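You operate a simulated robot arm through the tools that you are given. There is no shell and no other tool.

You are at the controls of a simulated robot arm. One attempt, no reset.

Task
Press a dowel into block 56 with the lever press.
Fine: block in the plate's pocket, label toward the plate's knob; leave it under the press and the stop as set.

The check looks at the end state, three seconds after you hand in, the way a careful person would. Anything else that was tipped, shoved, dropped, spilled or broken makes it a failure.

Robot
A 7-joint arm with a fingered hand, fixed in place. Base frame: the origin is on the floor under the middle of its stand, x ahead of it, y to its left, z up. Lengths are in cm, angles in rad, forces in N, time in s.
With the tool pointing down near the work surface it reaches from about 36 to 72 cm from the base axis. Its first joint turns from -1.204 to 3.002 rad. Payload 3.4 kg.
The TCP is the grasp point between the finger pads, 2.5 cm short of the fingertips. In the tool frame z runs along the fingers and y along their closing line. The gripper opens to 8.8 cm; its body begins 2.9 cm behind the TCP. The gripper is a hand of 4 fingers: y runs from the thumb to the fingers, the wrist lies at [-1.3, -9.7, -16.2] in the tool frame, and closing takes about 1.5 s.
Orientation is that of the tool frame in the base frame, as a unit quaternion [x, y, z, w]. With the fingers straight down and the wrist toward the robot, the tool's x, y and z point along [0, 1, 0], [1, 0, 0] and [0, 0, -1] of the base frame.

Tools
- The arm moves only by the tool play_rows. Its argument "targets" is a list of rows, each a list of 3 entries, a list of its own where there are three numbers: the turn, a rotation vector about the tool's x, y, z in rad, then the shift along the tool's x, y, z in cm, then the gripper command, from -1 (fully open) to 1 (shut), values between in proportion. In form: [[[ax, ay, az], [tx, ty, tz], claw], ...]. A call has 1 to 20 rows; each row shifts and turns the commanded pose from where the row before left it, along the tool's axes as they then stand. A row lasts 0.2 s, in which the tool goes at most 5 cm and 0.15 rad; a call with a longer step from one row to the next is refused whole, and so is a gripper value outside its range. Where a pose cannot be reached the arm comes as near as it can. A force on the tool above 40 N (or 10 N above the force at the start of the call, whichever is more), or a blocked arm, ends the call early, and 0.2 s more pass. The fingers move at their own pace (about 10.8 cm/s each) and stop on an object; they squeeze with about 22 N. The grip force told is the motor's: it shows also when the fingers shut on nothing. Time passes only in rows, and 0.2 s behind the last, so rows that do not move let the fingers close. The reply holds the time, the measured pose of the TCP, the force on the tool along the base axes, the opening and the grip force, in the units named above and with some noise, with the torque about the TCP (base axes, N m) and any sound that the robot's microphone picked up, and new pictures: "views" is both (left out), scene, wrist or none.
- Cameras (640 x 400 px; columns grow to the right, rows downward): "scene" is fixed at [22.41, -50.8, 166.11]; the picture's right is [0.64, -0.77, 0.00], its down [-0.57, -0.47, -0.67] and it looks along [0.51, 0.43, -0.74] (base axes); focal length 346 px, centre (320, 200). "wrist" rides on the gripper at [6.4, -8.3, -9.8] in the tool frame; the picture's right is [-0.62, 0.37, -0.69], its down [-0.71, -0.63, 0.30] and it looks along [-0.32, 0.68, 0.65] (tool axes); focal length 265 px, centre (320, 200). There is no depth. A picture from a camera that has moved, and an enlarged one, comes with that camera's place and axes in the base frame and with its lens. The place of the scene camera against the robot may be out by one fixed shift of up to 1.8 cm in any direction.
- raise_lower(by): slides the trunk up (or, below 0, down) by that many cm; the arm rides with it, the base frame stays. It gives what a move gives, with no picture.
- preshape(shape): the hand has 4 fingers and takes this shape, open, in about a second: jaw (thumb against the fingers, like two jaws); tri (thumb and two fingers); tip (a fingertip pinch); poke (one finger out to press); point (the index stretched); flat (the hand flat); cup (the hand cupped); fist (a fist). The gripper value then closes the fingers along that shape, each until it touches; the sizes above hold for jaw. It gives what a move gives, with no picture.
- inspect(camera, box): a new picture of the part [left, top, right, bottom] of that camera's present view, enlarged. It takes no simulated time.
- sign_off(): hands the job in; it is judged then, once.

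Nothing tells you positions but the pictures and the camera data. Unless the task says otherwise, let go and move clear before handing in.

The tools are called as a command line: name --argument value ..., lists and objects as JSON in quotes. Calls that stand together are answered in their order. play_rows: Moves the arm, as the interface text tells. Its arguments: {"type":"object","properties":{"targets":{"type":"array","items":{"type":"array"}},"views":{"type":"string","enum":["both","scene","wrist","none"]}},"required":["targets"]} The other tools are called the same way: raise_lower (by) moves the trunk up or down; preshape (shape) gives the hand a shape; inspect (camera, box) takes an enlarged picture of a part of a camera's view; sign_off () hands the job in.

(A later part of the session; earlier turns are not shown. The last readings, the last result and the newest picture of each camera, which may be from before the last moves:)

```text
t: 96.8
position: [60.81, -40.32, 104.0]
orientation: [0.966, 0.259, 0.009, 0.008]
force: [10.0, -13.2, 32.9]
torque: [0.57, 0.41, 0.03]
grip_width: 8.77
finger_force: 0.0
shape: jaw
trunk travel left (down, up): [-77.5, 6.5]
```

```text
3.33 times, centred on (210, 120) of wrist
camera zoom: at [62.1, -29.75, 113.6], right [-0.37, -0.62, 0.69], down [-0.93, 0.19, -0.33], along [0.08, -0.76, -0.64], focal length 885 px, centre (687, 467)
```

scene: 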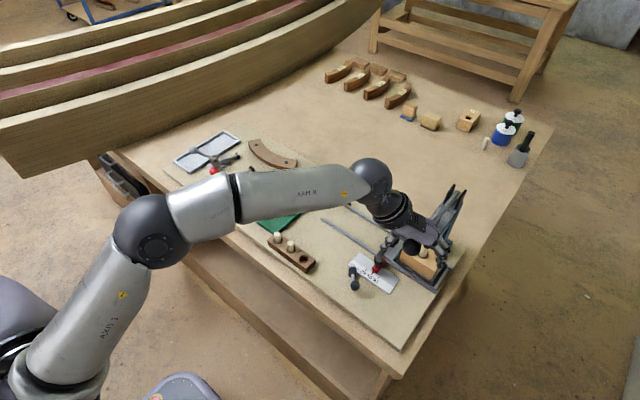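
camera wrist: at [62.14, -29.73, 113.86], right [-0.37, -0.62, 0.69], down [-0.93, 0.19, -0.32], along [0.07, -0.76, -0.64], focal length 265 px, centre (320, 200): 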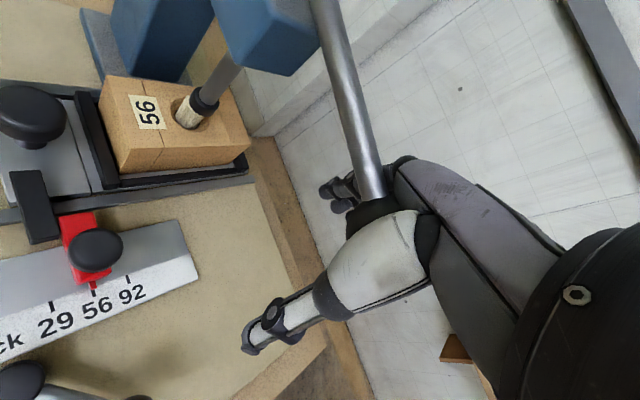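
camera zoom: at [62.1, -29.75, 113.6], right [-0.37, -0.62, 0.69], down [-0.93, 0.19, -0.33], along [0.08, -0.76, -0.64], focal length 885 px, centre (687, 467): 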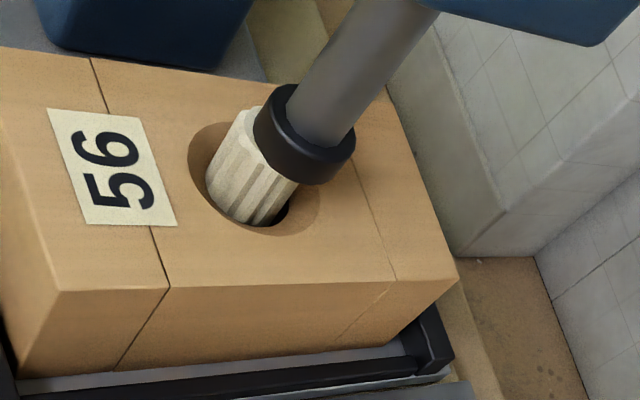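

The lever is now firmly blocked at over 30 N. I'll ease off and lift the hand to see where the dowel sits and whether the lever springs back.

play_rows --targets '[[[0, 0, 0], [0, 0, -0.4], -1], [[0, 0, 0], [0, 0, -0.8], -1], [[0, 0, 0], [0, 0, -1], -1], [[0, 0, 0], [0, 0, -1], -1], [[0, 0, 0], [0, 0, 0], -1]]'

inspect --camera "wrist" --box '[130, 0, 430, 280]'

inspect --camera "wrist" --box '[150, 60, 270, 180]'

```text
t: 98.0
position: [60.77, -40.22, 106.55]
orientation: [0.966, 0.258, 0.005, 0.004]
force: [-1.3, -1.5, 1.6]
torque: [0.1, -0.03, 0.02]
grip_width: 8.77
finger_force: 0.1
shape: jaw
trunk travel left (down, up): [-77.5, 6.5]
camera wrist: at [62.19, -29.71, 116.3], right [-0.36, -0.62, 0.69], down [-0.93, 0.19, -0.32], along [0.07, -0.76, -0.65], focal length 265 px, centre (320, 200)
```

scene: 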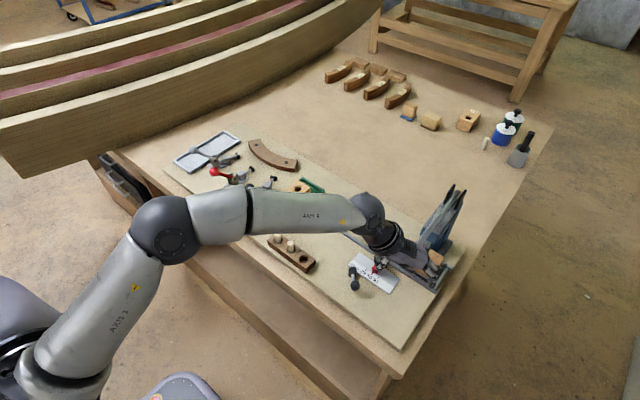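
wrist: 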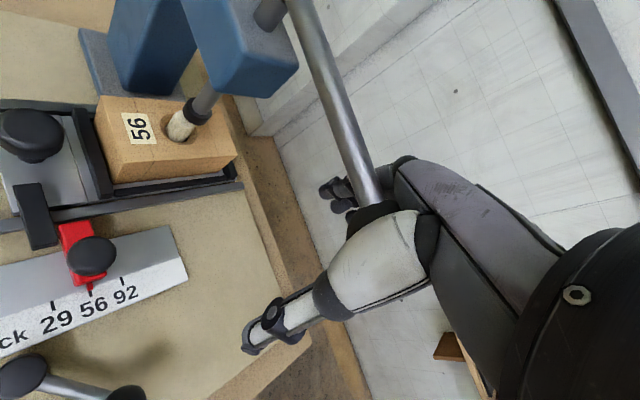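

```text
1.43 times, centred on (280, 140) of wrist
camera zoom: at [62.19, -29.71, 116.3], right [-0.36, -0.62, 0.69], down [-0.93, 0.19, -0.32], along [0.07, -0.76, -0.65], focal length 379 px, centre (377, 286)
```

zoom: 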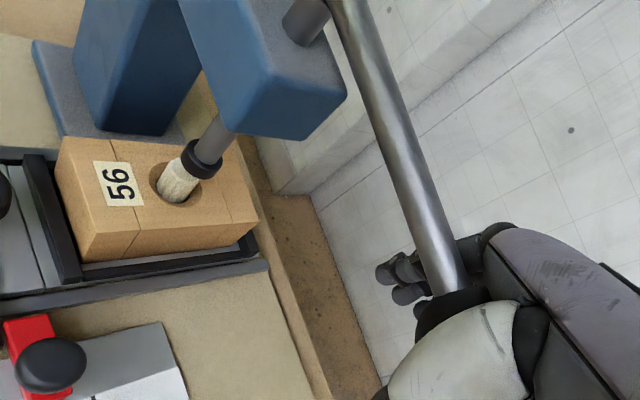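

```text
3.33 times, centred on (210, 120) of wrist
camera zoom: at [62.19, -29.71, 116.3], right [-0.36, -0.62, 0.69], down [-0.93, 0.19, -0.32], along [0.07, -0.76, -0.65], focal length 885 px, centre (687, 467)
```

zoom: 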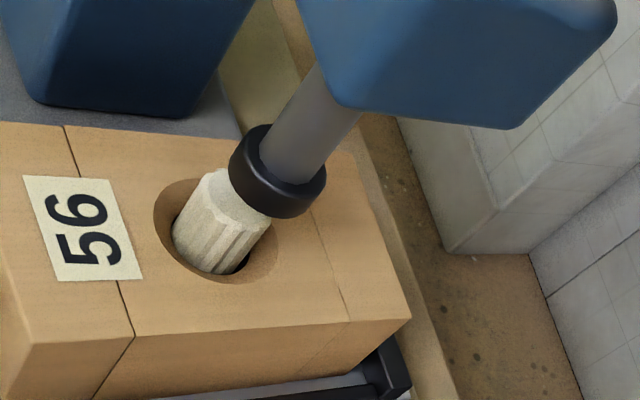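

The lever springs back up with the hand. I'll raise further so the ram clears the dowel and I can see its height.

play_rows --targets '[[[0, 0, 0], [0, 0, -1], -1], [[0, 0, 0], [0, 0, -1], -1], [[0, 0, 0], [0, 0, -1], -1], [[0, 0, 0], [0, 0, -1], -1], [[0, 0, 0], [0, 0, -1], -1], [[0, 0, 0], [0, 0, 0], -1]]'

inspect --camera "wrist" --box '[150, 80, 270, 200]'

inspect --camera "scene" --box '[390, 210, 460, 280]'

```text
t: 99.3
position: [60.69, -40.16, 111.77]
orientation: [0.966, 0.258, 0.006, 0.004]
force: [-0.1, 0.1, 0.0]
torque: [0.02, -0.01, 0.01]
grip_width: 8.79
finger_force: 0.0
shape: jaw
trunk travel left (down, up): [-77.5, 6.5]
camera wrist: at [62.18, -29.64, 121.34], right [-0.36, -0.62, 0.69], down [-0.93, 0.19, -0.32], along [0.07, -0.76, -0.65], focal length 265 px, centre (320, 200)
```

scene: 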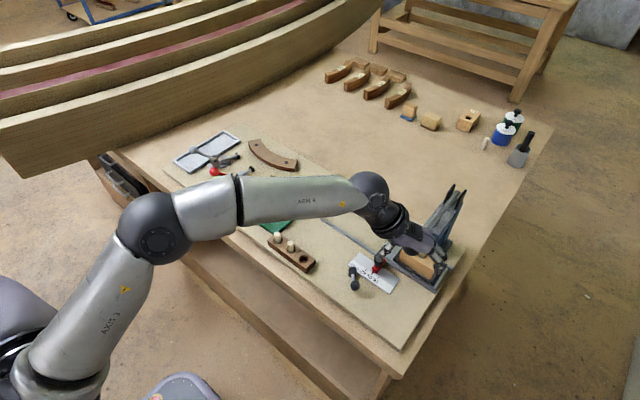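
wrist: 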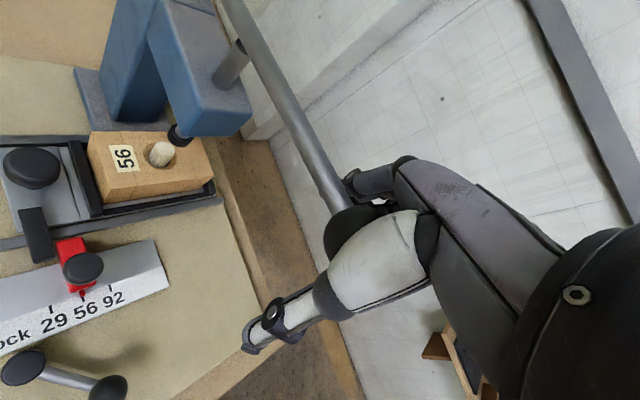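

```text
3.33 times, centred on (210, 140) of wrist
camera zoom: at [62.18, -29.64, 121.34], right [-0.36, -0.62, 0.69], down [-0.93, 0.19, -0.32], along [0.07, -0.76, -0.65], focal length 885 px, centre (687, 400)
```

zoom: 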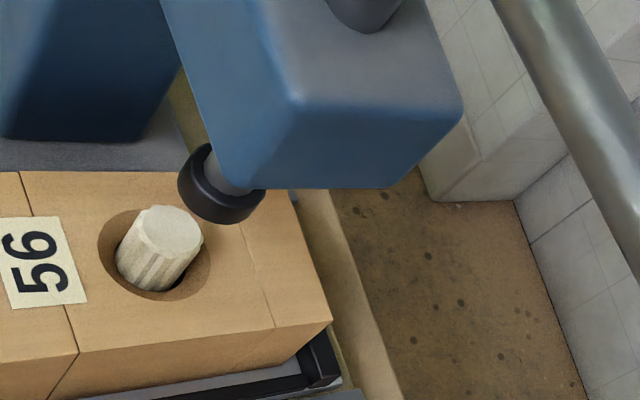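

```text
5.71 times, centred on (425, 245) of scene
camera zoom: at [22.41, -50.8, 166.11], right [0.64, -0.77, 0.0], down [-0.57, -0.47, -0.67], along [0.51, 0.43, -0.74], focal length 1980 px, centre (-280, -57)
```

zoom: 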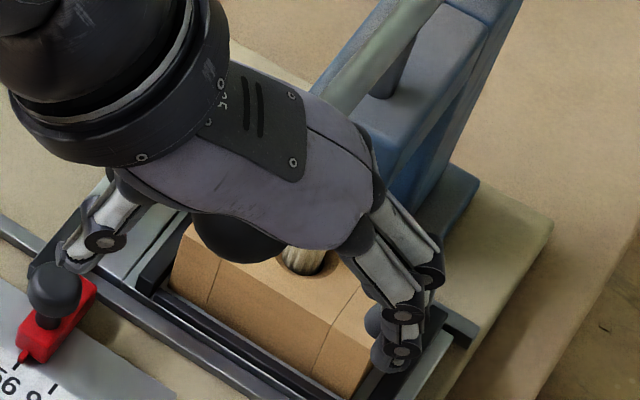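

The lever sprang back up and the dowel is well in, with roughly 1.5 cm of it showing above the block face. The first press pushed mostly with the thumb base, so I'll re-centre the ball under the palm and press once more to be sure it's at its full depth.

play_rows --targets '[[[0, 0, 0], [0, 0, -1.5], -1], [[0, 0, 0], [0, 0, -1], -1], [[0, 0, 0], [0, -0.6, 0], -1], [[0, 0, 0], [0, -0.6, 0], -1], [[0, 0, 0], [0, 0, 1], -1], [[0, 0, 0], [0, 0, 1.2], -1], [[0, 0, 0], [0, 0, 1.2], -1], [[0, 0, 0], [0, 0, 0], -1]]'

inspect --camera "wrist" --box '[200, 80, 460, 340]'

```text
t: 101.2
position: [60.02, -39.14, 110.56]
orientation: [0.966, 0.258, 0.005, 0.005]
force: [0.8, -0.8, 1.5]
torque: [-0.02, 0.01, 0.02]
grip_width: 8.79
finger_force: 0.1
shape: jaw
trunk travel left (down, up): [-77.5, 6.5]
camera wrist: at [61.59, -28.66, 120.3], right [-0.36, -0.62, 0.69], down [-0.93, 0.19, -0.32], along [0.07, -0.76, -0.65], focal length 265 px, centre (320, 200)
```

scene: 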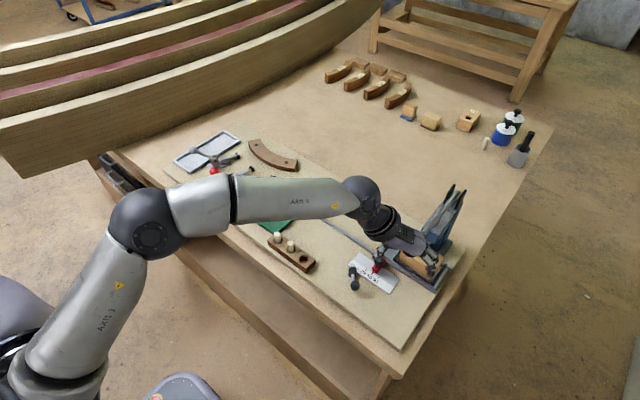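
wrist: 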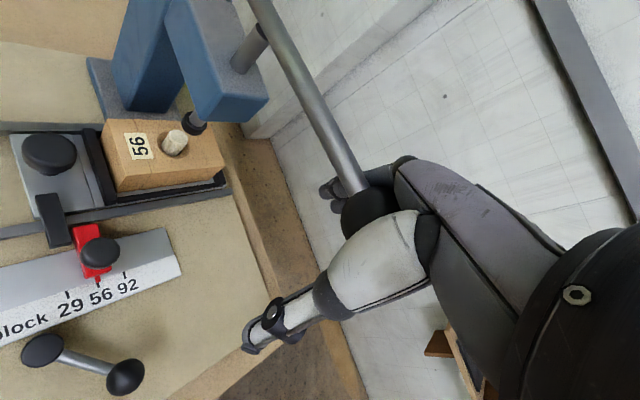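

```text
1.54 times, centred on (330, 210) of wrist
camera zoom: at [61.59, -28.66, 120.3], right [-0.36, -0.62, 0.69], down [-0.93, 0.19, -0.32], along [0.07, -0.76, -0.65], focal length 408 px, centre (305, 185)
```

zoom: 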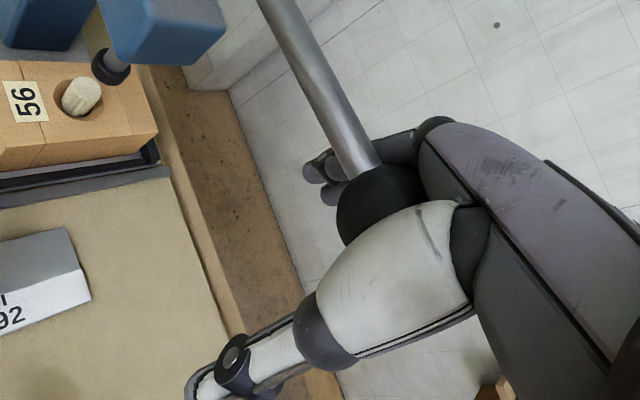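

The ball is better centred now. I'll press down again in steps.

play_rows --targets '[[[0, 0, 0], [0, 0, 0.4], -1], [[0, 0, 0], [0, 0, 0.4], -1], [[0, 0, 0], [0, 0, 0.4], -1], [[0, 0, 0], [0, 0, 0.4], -1], [[0, 0, 0], [0, 0, 0.4], -1], [[0, 0, 0], [0, 0, 0], -1]]' --views "none"

play_rows --targets '[[[0, 0, 0], [0, 0, 0.4], -1], [[0, 0, 0], [0, 0, 0.4], -1], [[0, 0, 0], [0, 0, 0.4], -1], [[0, 0, 0], [0, 0, 0.4], -1], [[0, 0, 0], [0, 0, 0], -1]]' --views "wrist"

```text
t: 102.5
position: [60.09, -39.2, 108.62]
orientation: [0.966, 0.258, 0.005, 0.005]
force: [-1.2, 1.1, 0.9]
torque: [0.01, -0.05, -0.02]
grip_width: 8.77
finger_force: 0.0
shape: jaw
trunk travel left (down, up): [-77.5, 6.5]
```

```text
t: 103.8
position: [60.05, -39.14, 106.99]
orientation: [0.966, 0.258, 0.005, 0.004]
force: [0.1, 0.3, 1.4]
torque: [-0.01, -0.05, -0.01]
grip_width: 8.81
finger_force: 0.1
shape: jaw
trunk travel left (down, up): [-77.5, 6.5]
camera wrist: at [61.6, -28.64, 116.8], right [-0.36, -0.62, 0.69], down [-0.93, 0.19, -0.32], along [0.07, -0.76, -0.65], focal length 265 px, centre (320, 200)
```

wrist: 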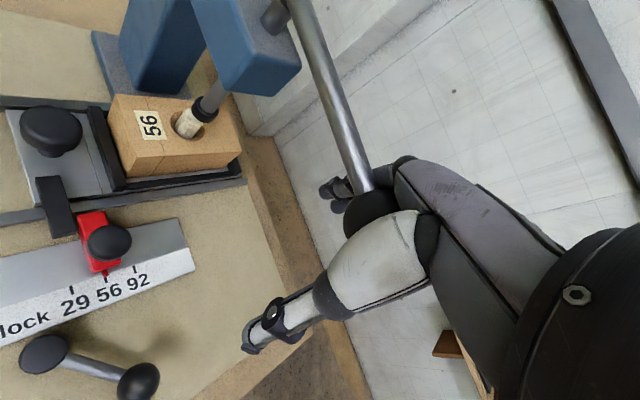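

The ram is back near the dowel's top. Continuing down gently.

play_rows --targets '[[[0, 0, 0], [0, 0, 0.3], -1], [[0, 0, 0], [0, 0, 0.3], -1], [[0, 0, 0], [0, 0, 0.3], -1], [[0, 0, 0], [0, 0, 0.3], -1], [[0, 0, 0], [0, 0, 0.3], -1], [[0, 0, 0], [0, 0, 0], -1]]' --views "wrist"

inspect --camera "wrist" --box '[150, 50, 270, 170]'

```text
t: 105.2
position: [60.09, -39.24, 105.57]
orientation: [0.966, 0.258, 0.005, 0.004]
force: [-0.7, -0.3, 2.6]
torque: [-0.06, -0.04, 0.02]
grip_width: 8.79
finger_force: 0.1
shape: jaw
trunk travel left (down, up): [-77.5, 6.5]
camera wrist: at [61.62, -28.66, 115.32], right [-0.36, -0.62, 0.69], down [-0.93, 0.19, -0.32], along [0.07, -0.76, -0.65], focal length 265 px, centre (320, 200)
```

wrist: 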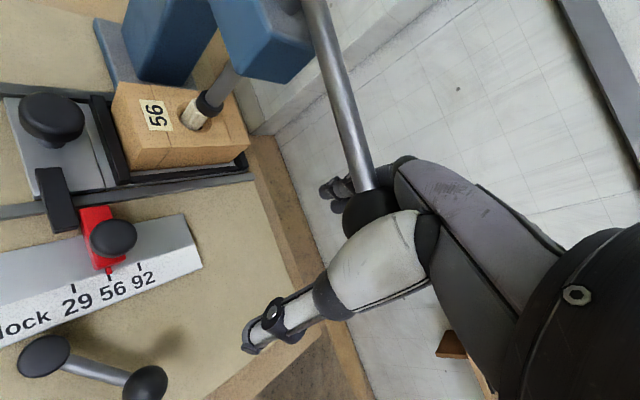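

```text
3.33 times, centred on (210, 110) of wrist
camera zoom: at [61.62, -28.66, 115.32], right [-0.36, -0.62, 0.69], down [-0.93, 0.19, -0.32], along [0.07, -0.76, -0.65], focal length 885 px, centre (687, 500)
```

zoom: 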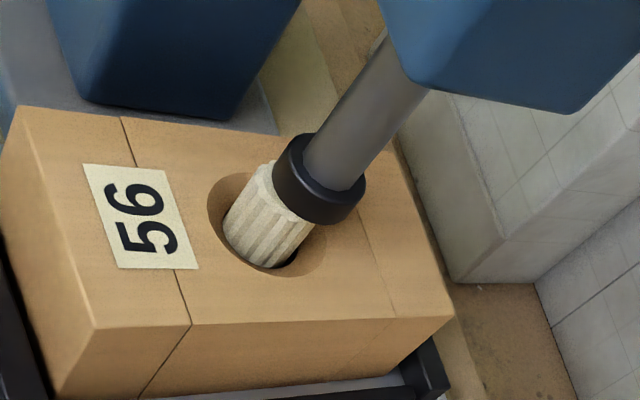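

Nearly in contact with the dowel again. I'll press on in smaller steps.

play_rows --targets '[[[0, 0, 0], [0, 0, 0.2], -1], [[0, 0, 0], [0, 0, 0.2], -1], [[0, 0, 0], [0, 0, 0.2], -1], [[0, 0, 0], [0, 0, 0.2], -1], [[0, 0, 0], [0, 0, 0], -1]]' --views "none"

play_rows --targets '[[[0, 0, 0], [0, 0, 0.2], -1], [[0, 0, 0], [0, 0, 0.2], -1], [[0, 0, 0], [0, 0, 0.2], -1], [[0, 0, 0], [0, 0, 0], -1]]' --views "none"

inspect --camera "wrist" --box '[150, 50, 270, 170]'

```text
t: 106.3
position: [60.11, -39.18, 104.9]
orientation: [0.966, 0.258, 0.005, 0.006]
force: [3.1, -1.9, 10.7]
torque: [-0.04, 0.03, 0.03]
grip_width: 8.8
finger_force: 0.0
shape: jaw
trunk travel left (down, up): [-77.5, 6.5]
```

```text
t: 107.3
position: [60.14, -39.11, 104.69]
orientation: [0.966, 0.259, 0.009, 0.007]
force: [9.0, -7.5, 30.1]
torque: [0.01, 0.21, 0.07]
grip_width: 8.79
finger_force: 0.1
shape: jaw
trunk travel left (down, up): [-77.5, 6.5]
```

```text
3.33 times, centred on (210, 110) of wrist
camera zoom: at [61.52, -28.56, 114.32], right [-0.37, -0.62, 0.69], down [-0.93, 0.19, -0.33], along [0.07, -0.76, -0.64], focal length 885 px, centre (687, 500)
```

zoom: 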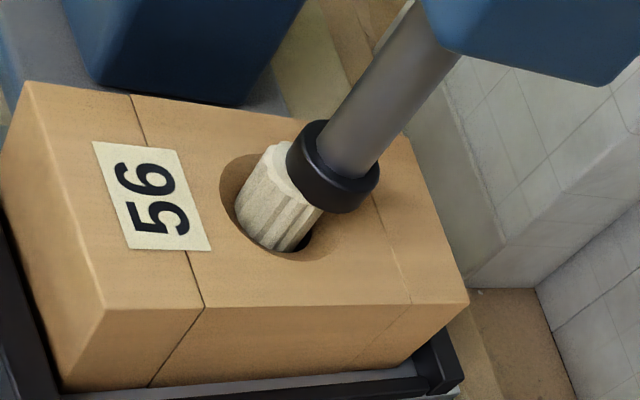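

It's solid again at over 30 N with no further movement, so the dowel has reached its full depth. I'll lift the hand away, let the lever return, and check everything.

play_rows --targets '[[[0, 0, 0], [0, 0, -0.4], -1], [[0, 0, 0], [0, 0, -0.8], -1], [[0, 0, 0], [0, 0, -1], -1], [[0, 0, 0], [0, 0, -1], -1], [[0, 0, 0], [0, 0, -1], -1], [[0, 0, 0], [0, 0, -1], -1], [[0, 0, 0], [0, 0, -1], -1], [[0, 0, 0], [0, 0, -2], -1], [[0, 0, 0], [0, 0, -3], -1], [[0, 0, 0], [0, 0, -4], -1], [[0, 0, 0], [0, 0, -4], -1], [[0, 0, 0], [0, 0, 0], -1]]'

inspect --camera "wrist" --box '[0, 80, 300, 330]'

inspect --camera "wrist" --box '[60, 130, 200, 250]'

inspect --camera "scene" --box '[360, 200, 460, 300]'

```text
t: 110.0
position: [60.15, -39.11, 123.41]
orientation: [0.966, 0.258, 0.005, 0.005]
force: [0.1, 0.2, 0.0]
torque: [-0.02, 0.01, 0.01]
grip_width: 8.78
finger_force: 0.0
shape: jaw
trunk travel left (down, up): [-77.5, 6.5]
camera wrist: at [61.62, -28.59, 133.14], right [-0.36, -0.62, 0.69], down [-0.93, 0.19, -0.32], along [0.07, -0.76, -0.65], focal length 265 px, centre (320, 200)
```

scene: 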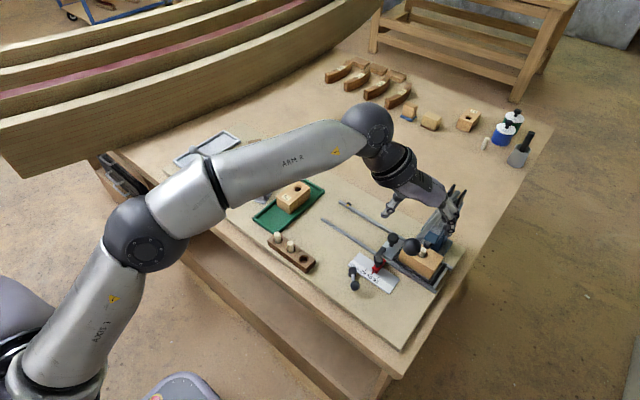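
wrist: 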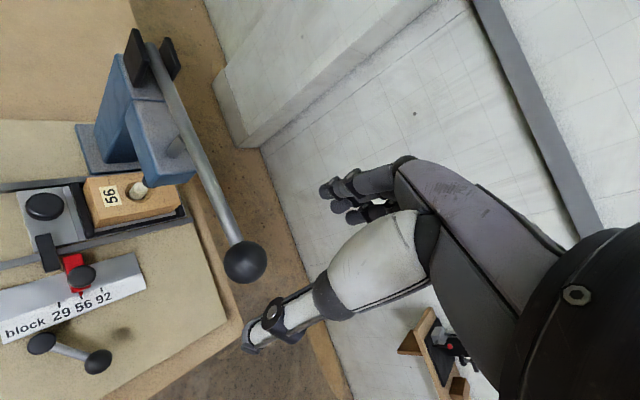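

```text
1.60 times, centred on (150, 205) of wrist
camera zoom: at [61.62, -28.59, 133.14], right [-0.36, -0.62, 0.69], down [-0.93, 0.19, -0.32], along [0.07, -0.76, -0.65], focal length 425 px, centre (592, 192)
```

zoom: 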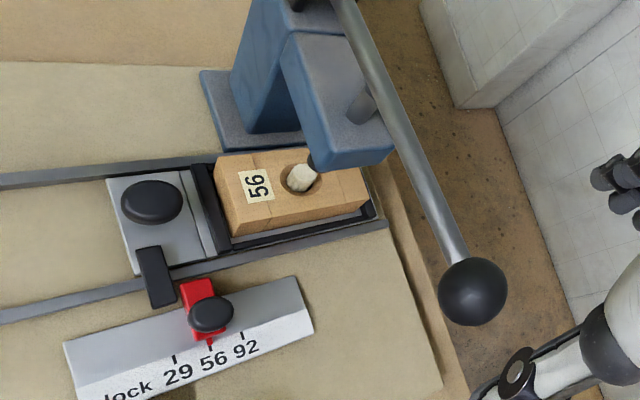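

```text
3.33 times, centred on (130, 190) of wrist
camera zoom: at [61.62, -28.59, 133.14], right [-0.36, -0.62, 0.69], down [-0.93, 0.19, -0.32], along [0.07, -0.76, -0.65], focal length 885 px, centre (953, 233)
```

zoom: 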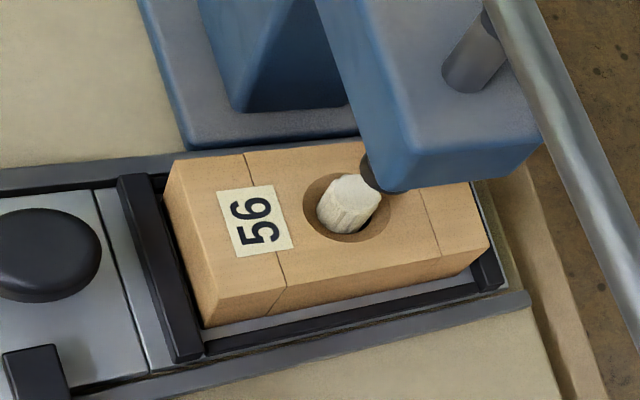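

```text
4.00 times, centred on (410, 250) of scene
camera zoom: at [22.41, -50.8, 166.11], right [0.64, -0.77, 0.0], down [-0.57, -0.47, -0.67], along [0.51, 0.43, -0.74], focal length 1386 px, centre (-40, 0)
```

zoom: 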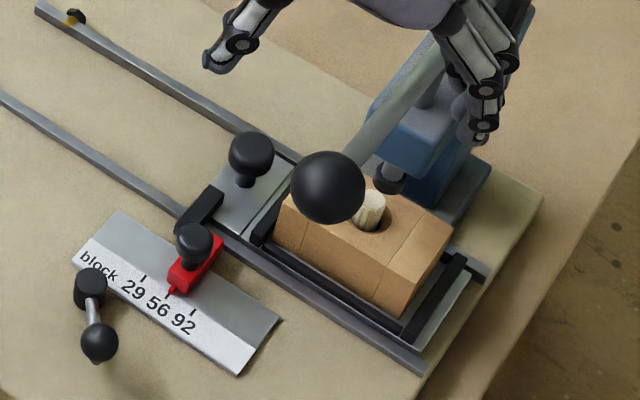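

The block sits square in the pocket, the tab is on the stop at 56, and the dowel is in with about 1.6 cm showing. To be sure that's full depth and not a jam, I'll look straight down the hole of the similar block 29 to see whether its bore is blind or goes through.

play_rows --targets '[[[0, 0, 0], [2.61, -2.89, 0], -1], [[0, 0, 0], [2.61, -2.89, 0], -1], [[0, 0, 0], [2.61, -2.89, 0], -1], [[0, 0, 0], [2.61, -2.89, 0], -1], [[0, 0, 0], [2.61, -2.89, 0], -1], [[0, 0, 0], [2.61, -2.89, 0], -1], [[0, 0, 0], [2.61, -2.89, 0], -1], [[0, 0, 0], [0, 0, 3], -1], [[0, 0, 0], [0, 0, 3], -1], [[0, 0, 0], [0, 0, 3], -1], [[0, 0, 0], [0, 0, 3], -1], [[0, 0, 0], [0, 0, 0], -1]]'

inspect --camera "wrist" --box '[0, 240, 160, 400]'

```text
t: 112.5
position: [67.84, -12.43, 111.86]
orientation: [0.967, 0.256, 0.004, 0.003]
force: [0.5, 0.5, -0.3]
torque: [0.01, 0.03, 0.02]
grip_width: 8.79
finger_force: 0.0
shape: jaw
out of reach, approached as far as the arm can: row 7, 8, 9, 10, 11
trunk travel left (down, up): [-77.5, 6.5]
camera wrist: at [69.28, -1.85, 121.54], right [-0.36, -0.62, 0.69], down [-0.93, 0.19, -0.32], along [0.07, -0.76, -0.65], focal length 265 px, centre (320, 200)
```

scene: 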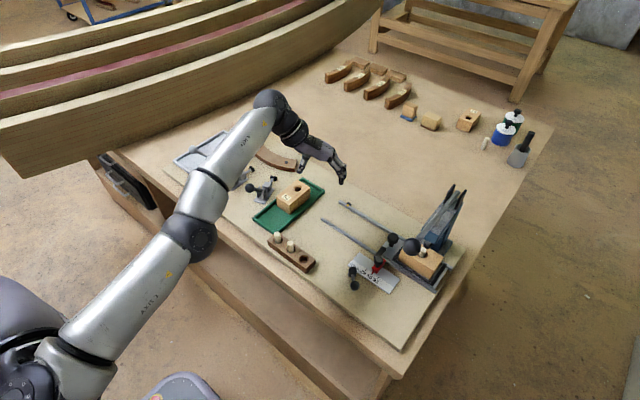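
wrist: 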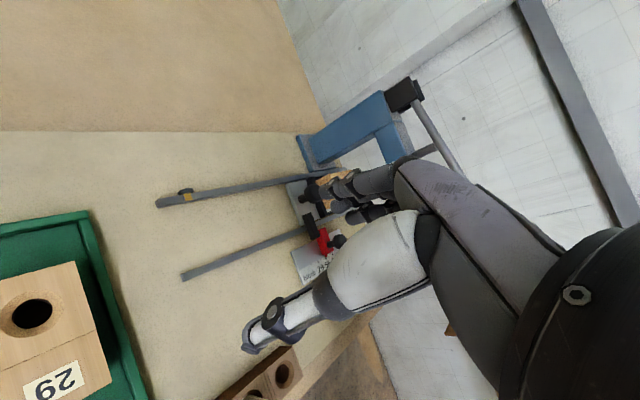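

```text
2.50 times, centred on (80, 320) of wrist
camera zoom: at [69.28, -1.85, 121.54], right [-0.36, -0.62, 0.69], down [-0.93, 0.19, -0.32], along [0.07, -0.76, -0.65], focal length 664 px, centre (920, -100)
```

zoom: 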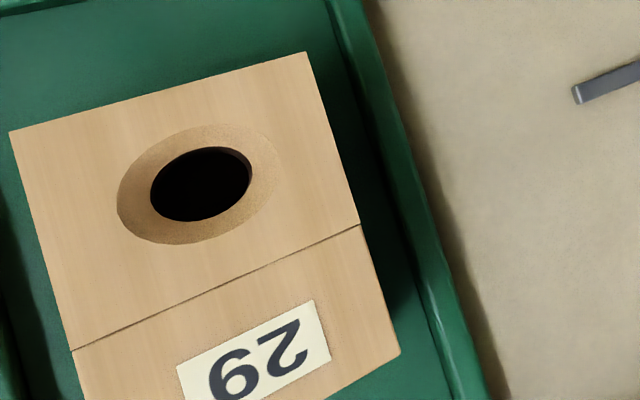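

The bore in block 29 is blind, with a dark floor and no green showing, so the firm stop was the dowel reaching the bottom of its hole. The hand is clear of everything, so I'll do a last check of the whole bench.

inspect --camera "scene" --box '[370, 225, 450, 295]'

inspect --camera "scene" --box '[340, 235, 400, 295]'

inspect --camera "scene" --box '[160, 120, 340, 280]'

inspect --camera "scene" --box '[380, 170, 480, 270]'

```text
5.71 times, centred on (410, 260) of scene
camera zoom: at [22.41, -50.8, 166.11], right [0.64, -0.77, 0.0], down [-0.57, -0.47, -0.67], along [0.51, 0.43, -0.74], focal length 1980 px, centre (-194, -143)
```

zoom: 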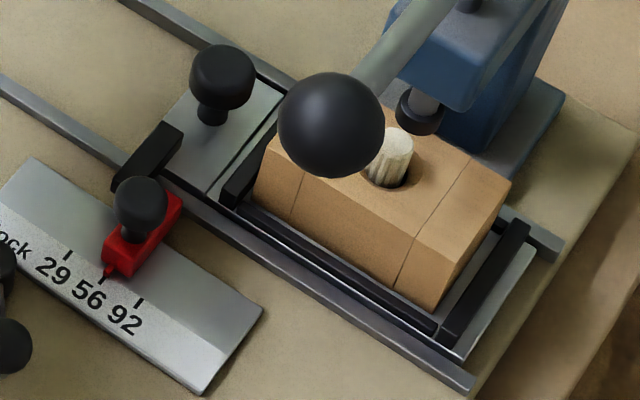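

```text
6.67 times, centred on (370, 265) of scene
camera zoom: at [22.41, -50.8, 166.11], right [0.64, -0.77, 0.0], down [-0.57, -0.47, -0.67], along [0.51, 0.43, -0.74], focal length 2310 px, centre (-13, -233)
```

zoom: 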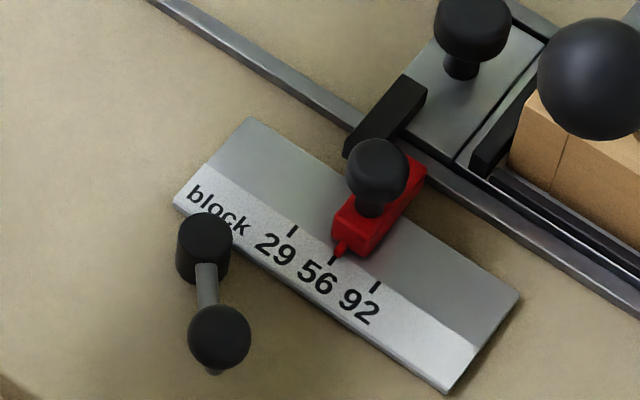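

```text
2.50 times, centred on (250, 200) of scene
camera zoom: at [22.41, -50.8, 166.11], right [0.64, -0.77, 0.0], down [-0.57, -0.47, -0.67], along [0.51, 0.43, -0.74], focal length 866 px, centre (495, 200)
```

zoom: 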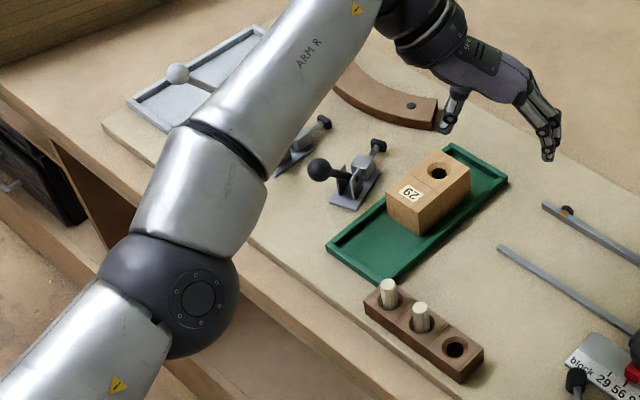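

```text
4.00 times, centred on (430, 220) of scene
camera zoom: at [22.41, -50.8, 166.11], right [0.64, -0.77, 0.0], down [-0.57, -0.47, -0.67], along [0.51, 0.43, -0.74], focal length 1386 px, centre (-120, 120)
```

zoom: 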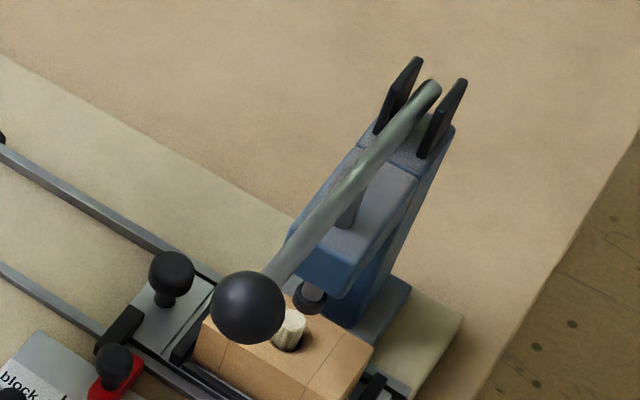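

Everything else is undisturbed. The plate may have crept back a few millimetres from the stop during pressing, so I'll compare using the same views I took when it was touching.

inspect --camera "scene" --box '[370, 215, 450, 280]'

inspect --camera "scene" --box '[370, 240, 410, 280]'

```text
6.15 times, centred on (410, 248) of scene
camera zoom: at [22.41, -50.8, 166.11], right [0.64, -0.77, 0.0], down [-0.57, -0.47, -0.67], along [0.51, 0.43, -0.74], focal length 2132 px, centre (-234, -92)
```

zoom: 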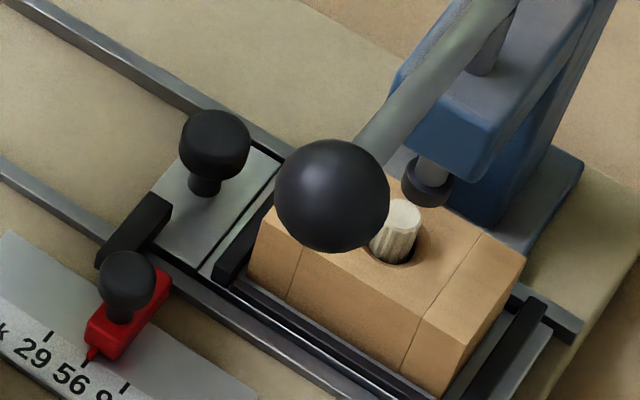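

```text
10.00 times, centred on (390, 260) of scene
camera zoom: at [22.41, -50.8, 166.11], right [0.64, -0.77, 0.0], down [-0.57, -0.47, -0.67], along [0.51, 0.43, -0.74], focal length 3464 px, centre (-380, -400)
```

zoom: 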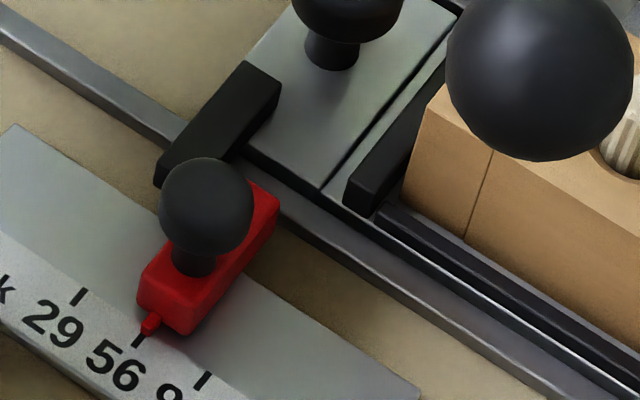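

The plate has moved back about 0.25 cm from the stop. I'll bring the hand back to its pushing orientation and nudge the plate gently up against the stop again.

play_rows --targets '[[[0, 0, 0], [-2, -0.2, 0], -0.5], [[0, 0, 0], [-2.8, -0.28, -0.3], 0], [[0, 0, 0], [-2.8, -0.28, -0.3], 0.5], [[0, 0, 0], [-1, 0, 0], 1], [[0, 0, -0.15], [0, 0, 0], 1], [[0, 0, -0.15], [0, 0, 0], 1], [[0, 0, -0.15], [0, 0, 0], 1], [[0, 0, -0.15], [0, 0, 0], 1], [[0, 0, -0.15], [0, 0, 0], 1], [[0, 0, -0.15], [0, 0, 0], 1], [[0, 0, -0.15], [0, 0, 0], 1], [[0, 0, 0], [0, 0, 0], 1]]'

```text
t: 115.2
position: [71.79, -13.7, 115.31]
orientation: [0.707, 0.708, 0.001, 0.006]
force: [-0.2, -0.2, 0.4]
torque: [0.02, 0.02, 0.0]
grip_width: 0.01
finger_force: 22.0
shape: jaw
out of reach, approached as far as the arm can: row 1, 2, 3, 4, 5, 6, 7, 8, 9
trunk travel left (down, up): [-77.5, 6.5]
camera wrist: at [63.6, -7.25, 124.95], right [0.36, -0.61, 0.7], down [-0.62, -0.72, -0.31], along [0.69, -0.33, -0.64], focal length 265 px, centre (320, 200)
```

scene: 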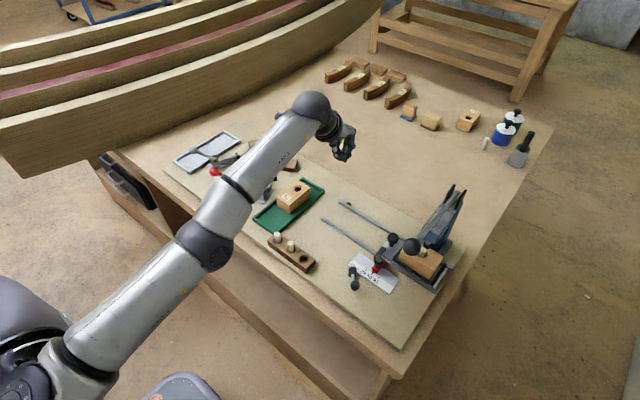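
wrist: 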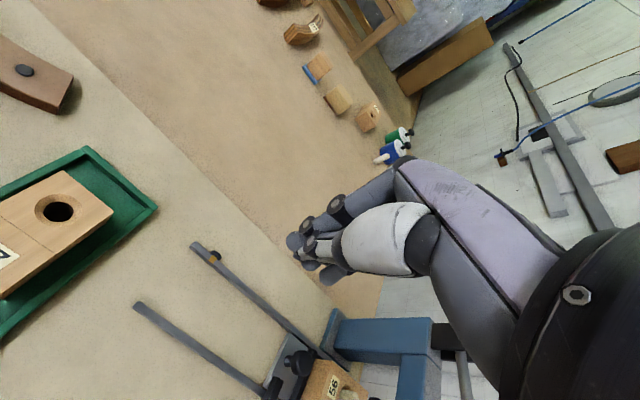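

The arm stretched to its limit again, and the hand is back in its usual orientation. I'll free the elbow the same way as before, well above the bench.

play_rows --targets '[[[0, 0, 0], [0, -1, 0], 1], [[0, 0, 0], [0, -1, 0], 1], [[0, 0, 0], [0, 0, 0], 1]]' --views "none"

play_rows --targets '[[[0, 0, 0], [0, 5, 0], 1], [[0, 0, 0], [0, -1, 0], 1], [[0, 0, 0], [0, -1, 0], 1], [[0, 0, 0], [0, 0, 0], 1]]' --views "none"

```text
t: 116.0
position: [71.75, -13.81, 115.87]
orientation: [0.707, 0.707, 0.001, 0.006]
force: [-0.6, 0.5, -0.3]
torque: [-0.01, -0.02, -0.01]
grip_width: 0.0
finger_force: 21.4
shape: jaw
out of reach, approached as far as the arm can: row 1, 2
trunk travel left (down, up): [-77.5, 6.5]
```

```text
t: 117.0
position: [70.36, -14.17, 114.47]
orientation: [0.707, 0.707, 0.002, 0.007]
force: [0.3, 0.5, 0.3]
torque: [0.0, 0.03, -0.05]
grip_width: 0.0
finger_force: 21.8
shape: jaw
out of reach, approached as far as the arm can: row 1
trunk travel left (down, up): [-77.5, 6.5]
```

Freed again. I'll pull in, tilt the hand as before, and move sideways toward the knob while staying high.

play_rows --targets '[[[0, 0, 0], [0, -2, 0], 1], [[0, 0, 0], [0, -2, 0], 1], [[0, 0, 0], [0, -2, 0], 1], [[-0.1, 0, 0], [0, 0, 0], 1], [[-0.05, 0, 0], [0, 0, 0], 1], [[0, 0, 0], [-2.5, 0, 1.5], 1], [[0, 0, 0], [-2.5, 0, 1.5], 1], [[0, 0, 0], [-2.5, 0, 1.5], 1], [[0, 0, 0], [-2.5, 0, 1.5], 1], [[0, 0, 0], [0, 0, 0], 1]]'

```text
t: 119.2
position: [65.2, -24.11, 108.67]
orientation: [0.704, 0.705, 0.055, 0.06]
force: [0.2, 0.3, 0.1]
torque: [-0.01, 0.0, -0.03]
grip_width: 0.03
finger_force: 22.4
shape: jaw
trunk travel left (down, up): [-77.5, 6.5]
camera wrist: at [55.58, -17.7, 116.98], right [0.25, -0.61, 0.75], down [-0.57, -0.72, -0.4], along [0.78, -0.33, -0.53], focal length 265 px, centre (320, 200)
```

scene: 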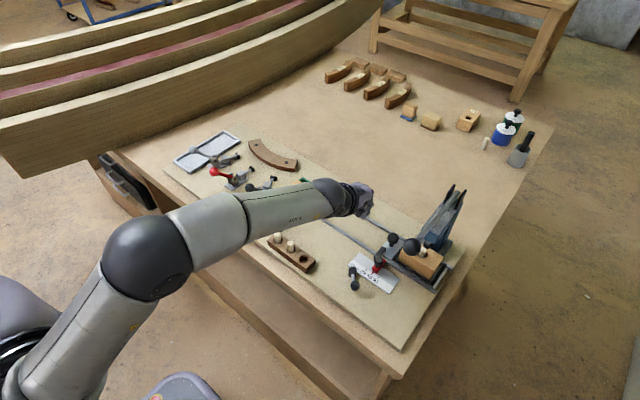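
wrist: 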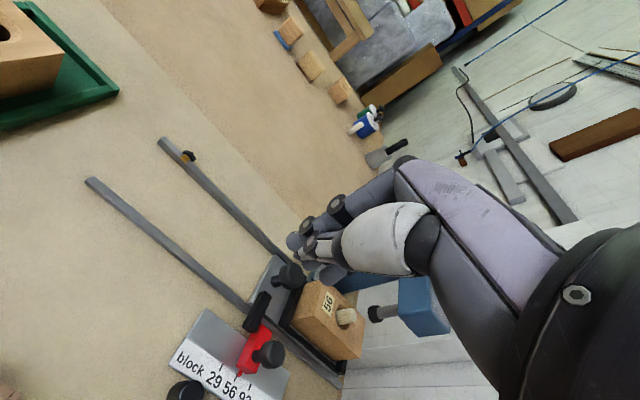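

A useful angle. I'll zoom on the tab, the stop and the dowel from here.

inspect --camera "wrist" --box '[220, 260, 300, 380]'

inspect --camera "wrist" --box '[280, 260, 420, 380]'

```text
3.33 times, centred on (260, 320) of wrist
camera zoom: at [55.58, -17.7, 116.98], right [0.25, -0.61, 0.75], down [-0.57, -0.72, -0.4], along [0.78, -0.33, -0.53], focal length 885 px, centre (520, -200)
```

zoom: 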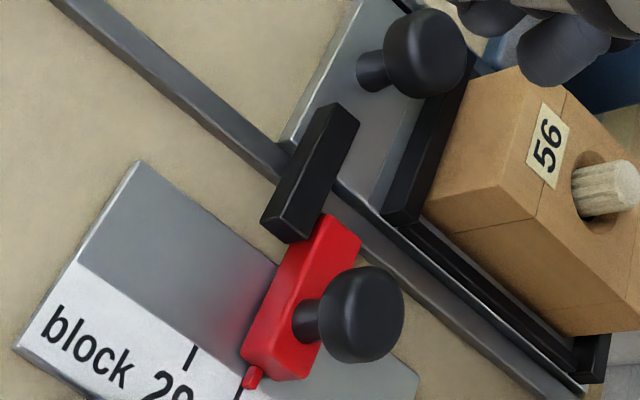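

```text
3.33 times, centred on (350, 320) of wrist
camera zoom: at [55.58, -17.7, 116.98], right [0.25, -0.61, 0.75], down [-0.57, -0.72, -0.4], along [0.78, -0.33, -0.53], focal length 885 px, centre (220, -200)
```

zoom: 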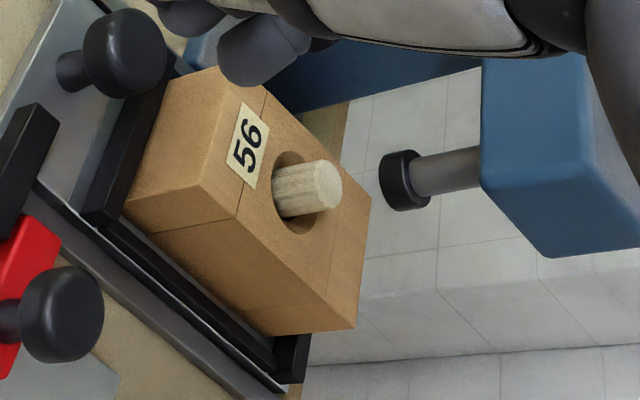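

The tab is within a couple of millimetres of the stop. I'll come down beside the knob again and nudge the plate home.

play_rows --targets '[[[0, 0, 0], [0, 2.2, 0.35], 1], [[0, 0, 0], [0, 2.2, 0.35], 1], [[0, 0, 0], [0, 2.2, 0.35], 1], [[0, 0, 0], [0, -0.32, 2.1], 1], [[0, 0, 0], [0, -0.32, 2.1], 1], [[0, 0, 0], [0, -0.32, 2.1], 1], [[0, 0, 0], [0, -0.32, 2.1], 1], [[0, 0, 0], [0, 0, 0], 1]]'

inspect --camera "scene" --box '[350, 190, 430, 260]'

```text
t: 121.0
position: [71.91, -24.2, 100.18]
orientation: [0.705, 0.705, 0.055, 0.06]
force: [-0.3, -0.3, -0.2]
torque: [-0.03, -0.01, 0.02]
grip_width: 0.0
finger_force: 22.4
shape: jaw
trunk travel left (down, up): [-77.5, 6.5]
camera wrist: at [62.32, -17.73, 108.52], right [0.25, -0.61, 0.75], down [-0.57, -0.72, -0.4], along [0.78, -0.33, -0.53], focal length 265 px, centre (320, 200)
```

scene: 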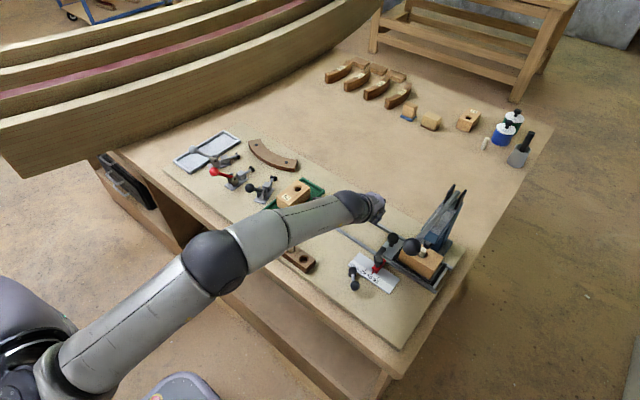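
wrist: 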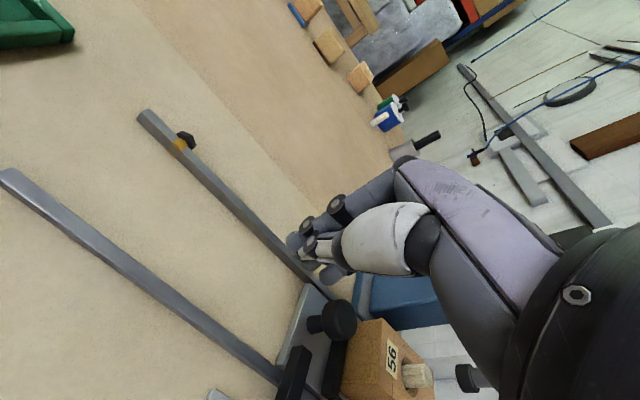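

```text
5.71 times, centred on (390, 225) of scene
camera zoom: at [22.41, -50.8, 166.11], right [0.64, -0.77, 0.0], down [-0.57, -0.47, -0.67], along [0.51, 0.43, -0.74], focal length 1980 px, centre (-80, 57)
```

zoom: 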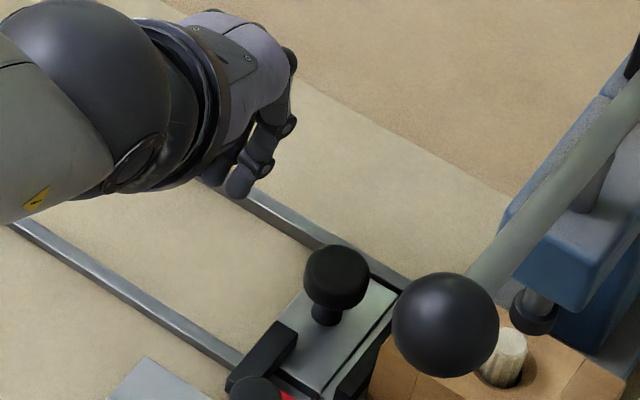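

Lined up beside the knob with room to spare. I'll lower to knob height and approach it.

play_rows --targets '[[[0, 0, 0], [0, -0.32, 2.1], 1], [[0, 0, 0], [0, -0.32, 2.15], 1], [[0, 0, 0], [-0.5, 0, 0], 1], [[0, 0, 0], [-0.5, 0, 0], 1], [[0, 0, 0], [-0.5, 0, 0], 1], [[0, 0, 0], [-0.5, 0, 0], 1], [[0, 0, 0], [-0.4, 0, 0], 1], [[0, 0, 0], [0, 0, 0], 1]]' --views "wrist"

inspect --camera "scene" --box '[370, 215, 450, 280]'

```text
t: 122.8
position: [72.07, -26.73, 95.91]
orientation: [0.704, 0.705, 0.055, 0.06]
force: [0.5, -0.2, -0.2]
torque: [0.03, -0.01, 0.06]
grip_width: 0.02
finger_force: 22.2
shape: jaw
trunk travel left (down, up): [-77.5, 6.5]
camera wrist: at [62.44, -20.22, 104.26], right [0.25, -0.61, 0.75], down [-0.57, -0.72, -0.4], along [0.78, -0.33, -0.53], focal length 265 px, centre (320, 200)
```

wrist: 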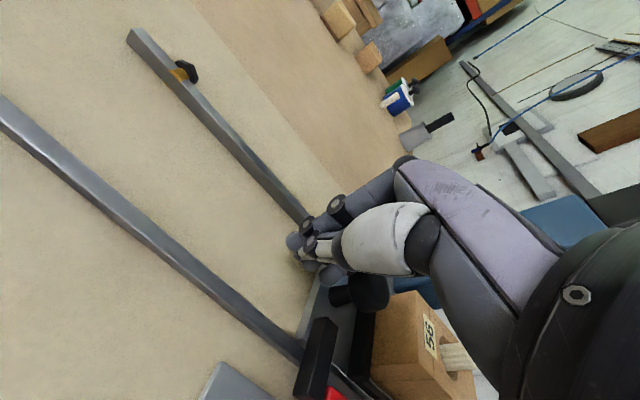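

```text
6.15 times, centred on (410, 248) of scene
camera zoom: at [22.41, -50.8, 166.11], right [0.64, -0.77, 0.0], down [-0.57, -0.47, -0.67], along [0.51, 0.43, -0.74], focal length 2132 px, centre (-234, -92)
```

zoom: 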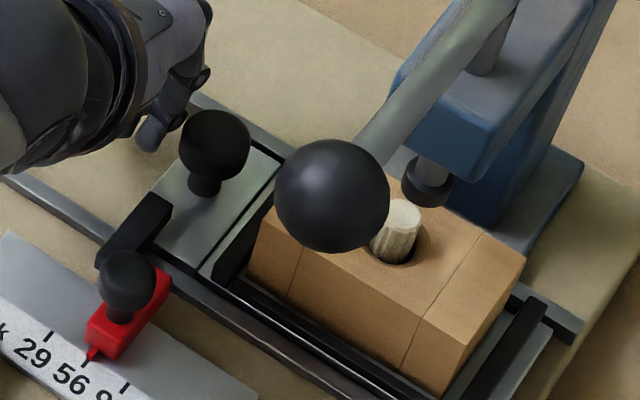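

The ring finger is just short of the knob. I'll nudge in very small steps until the tab meets the stop.

play_rows --targets '[[[0, 0, 0], [-0.15, 0, 0], 1], [[0, 0, 0], [-0.15, 0, 0], 1], [[0, 0, 0], [-0.15, 0, 0], 1], [[0, 0, 0], [-0.15, 0, 0], 1], [[0, 0, 0], [0, 0, 0], 1]]' --views "none"

inspect --camera "scene" --box '[370, 215, 450, 280]'

```text
t: 124.0
position: [72.12, -27.32, 95.86]
orientation: [0.704, 0.705, 0.055, 0.059]
force: [-0.9, -0.7, 0.1]
torque: [-0.02, 0.02, -0.01]
grip_width: 0.0
finger_force: 22.0
shape: jaw
trunk travel left (down, up): [-77.5, 6.5]
```

```text
6.15 times, centred on (410, 248) of scene
camera zoom: at [22.41, -50.8, 166.11], right [0.64, -0.77, 0.0], down [-0.57, -0.47, -0.67], along [0.51, 0.43, -0.74], focal length 2132 px, centre (-234, -92)
```

zoom: 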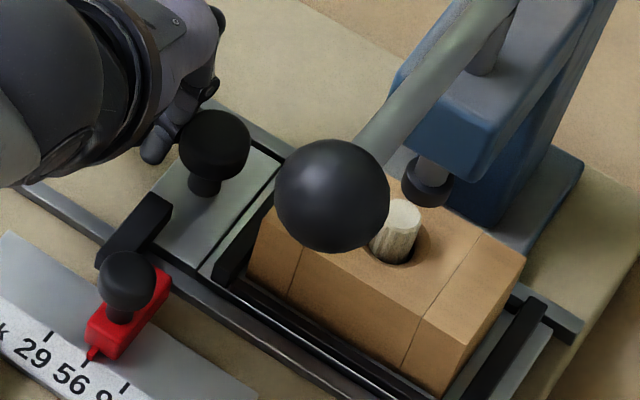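

play_rows --targets '[[[0, 0, 0], [-0.12, 0, 0], 1], [[0, 0, 0], [-0.12, 0, 0], 1], [[0, 0, 0], [-0.12, 0, 0], 1], [[0, 0, 0], [0, 0, 0], 1]]' --views "none"

inspect --camera "scene" --box '[370, 215, 450, 280]'

inspect --camera "scene" --box '[370, 240, 410, 280]'

```text
t: 125.0
position: [72.12, -27.75, 95.95]
orientation: [0.705, 0.705, 0.055, 0.06]
force: [-1.1, 0.3, -0.7]
torque: [0.0, 0.0, 0.0]
grip_width: 0.01
finger_force: 22.2
shape: jaw
trunk travel left (down, up): [-77.5, 6.5]
```

```text
6.15 times, centred on (410, 248) of scene
camera zoom: at [22.41, -50.8, 166.11], right [0.64, -0.77, 0.0], down [-0.57, -0.47, -0.67], along [0.51, 0.43, -0.74], focal length 2132 px, centre (-234, -92)
```

zoom: 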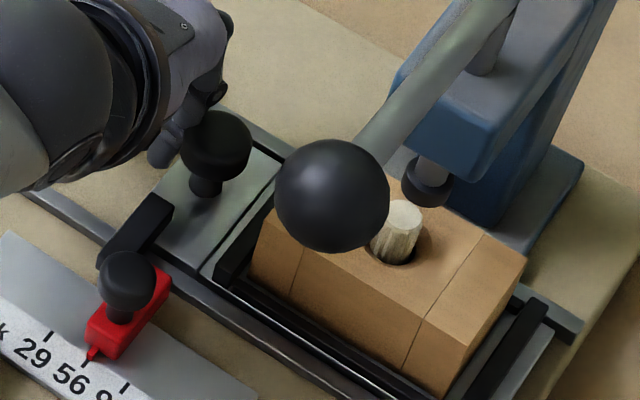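

```text
10.00 times, centred on (390, 260) of scene
camera zoom: at [22.41, -50.8, 166.11], right [0.64, -0.77, 0.0], down [-0.57, -0.47, -0.67], along [0.51, 0.43, -0.74], focal length 3464 px, centre (-380, -400)
```

zoom: 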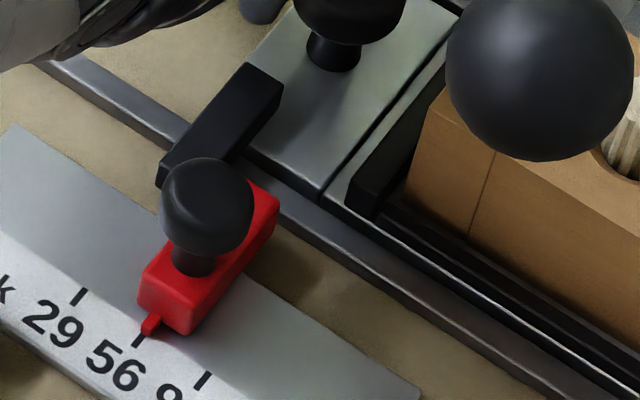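

The plate is just starting to move. A few more tiny steps.

play_rows --targets '[[[0, 0, 0], [-0.1, 0, 0], 1], [[0, 0, 0], [-0.1, 0, 0], 1], [[0, 0, 0], [-0.1, 0, 0], 1], [[0, 0, 0], [0, 0, 0], 1]]' --views "none"

inspect --camera "scene" --box '[370, 240, 410, 280]'

```text
t: 126.0
position: [72.1, -27.94, 95.97]
orientation: [0.704, 0.705, 0.056, 0.06]
force: [-0.2, 1.8, -0.8]
torque: [0.04, -0.02, 0.01]
grip_width: 0.02
finger_force: 21.9
shape: jaw
trunk travel left (down, up): [-77.5, 6.5]
```

```text
10.00 times, centred on (390, 260) of scene
camera zoom: at [22.41, -50.8, 166.11], right [0.64, -0.77, 0.0], down [-0.57, -0.47, -0.67], along [0.51, 0.43, -0.74], focal length 3464 px, centre (-380, -400)
```

zoom: 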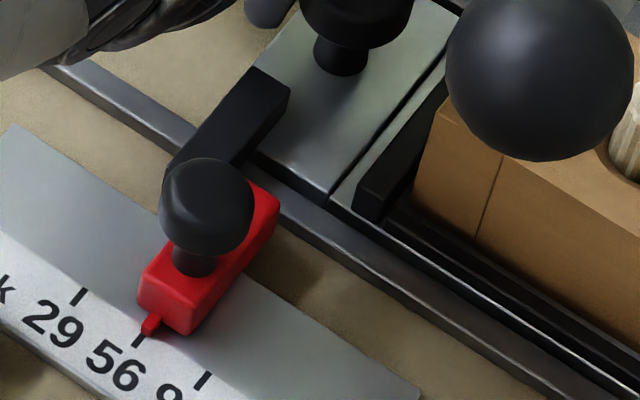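

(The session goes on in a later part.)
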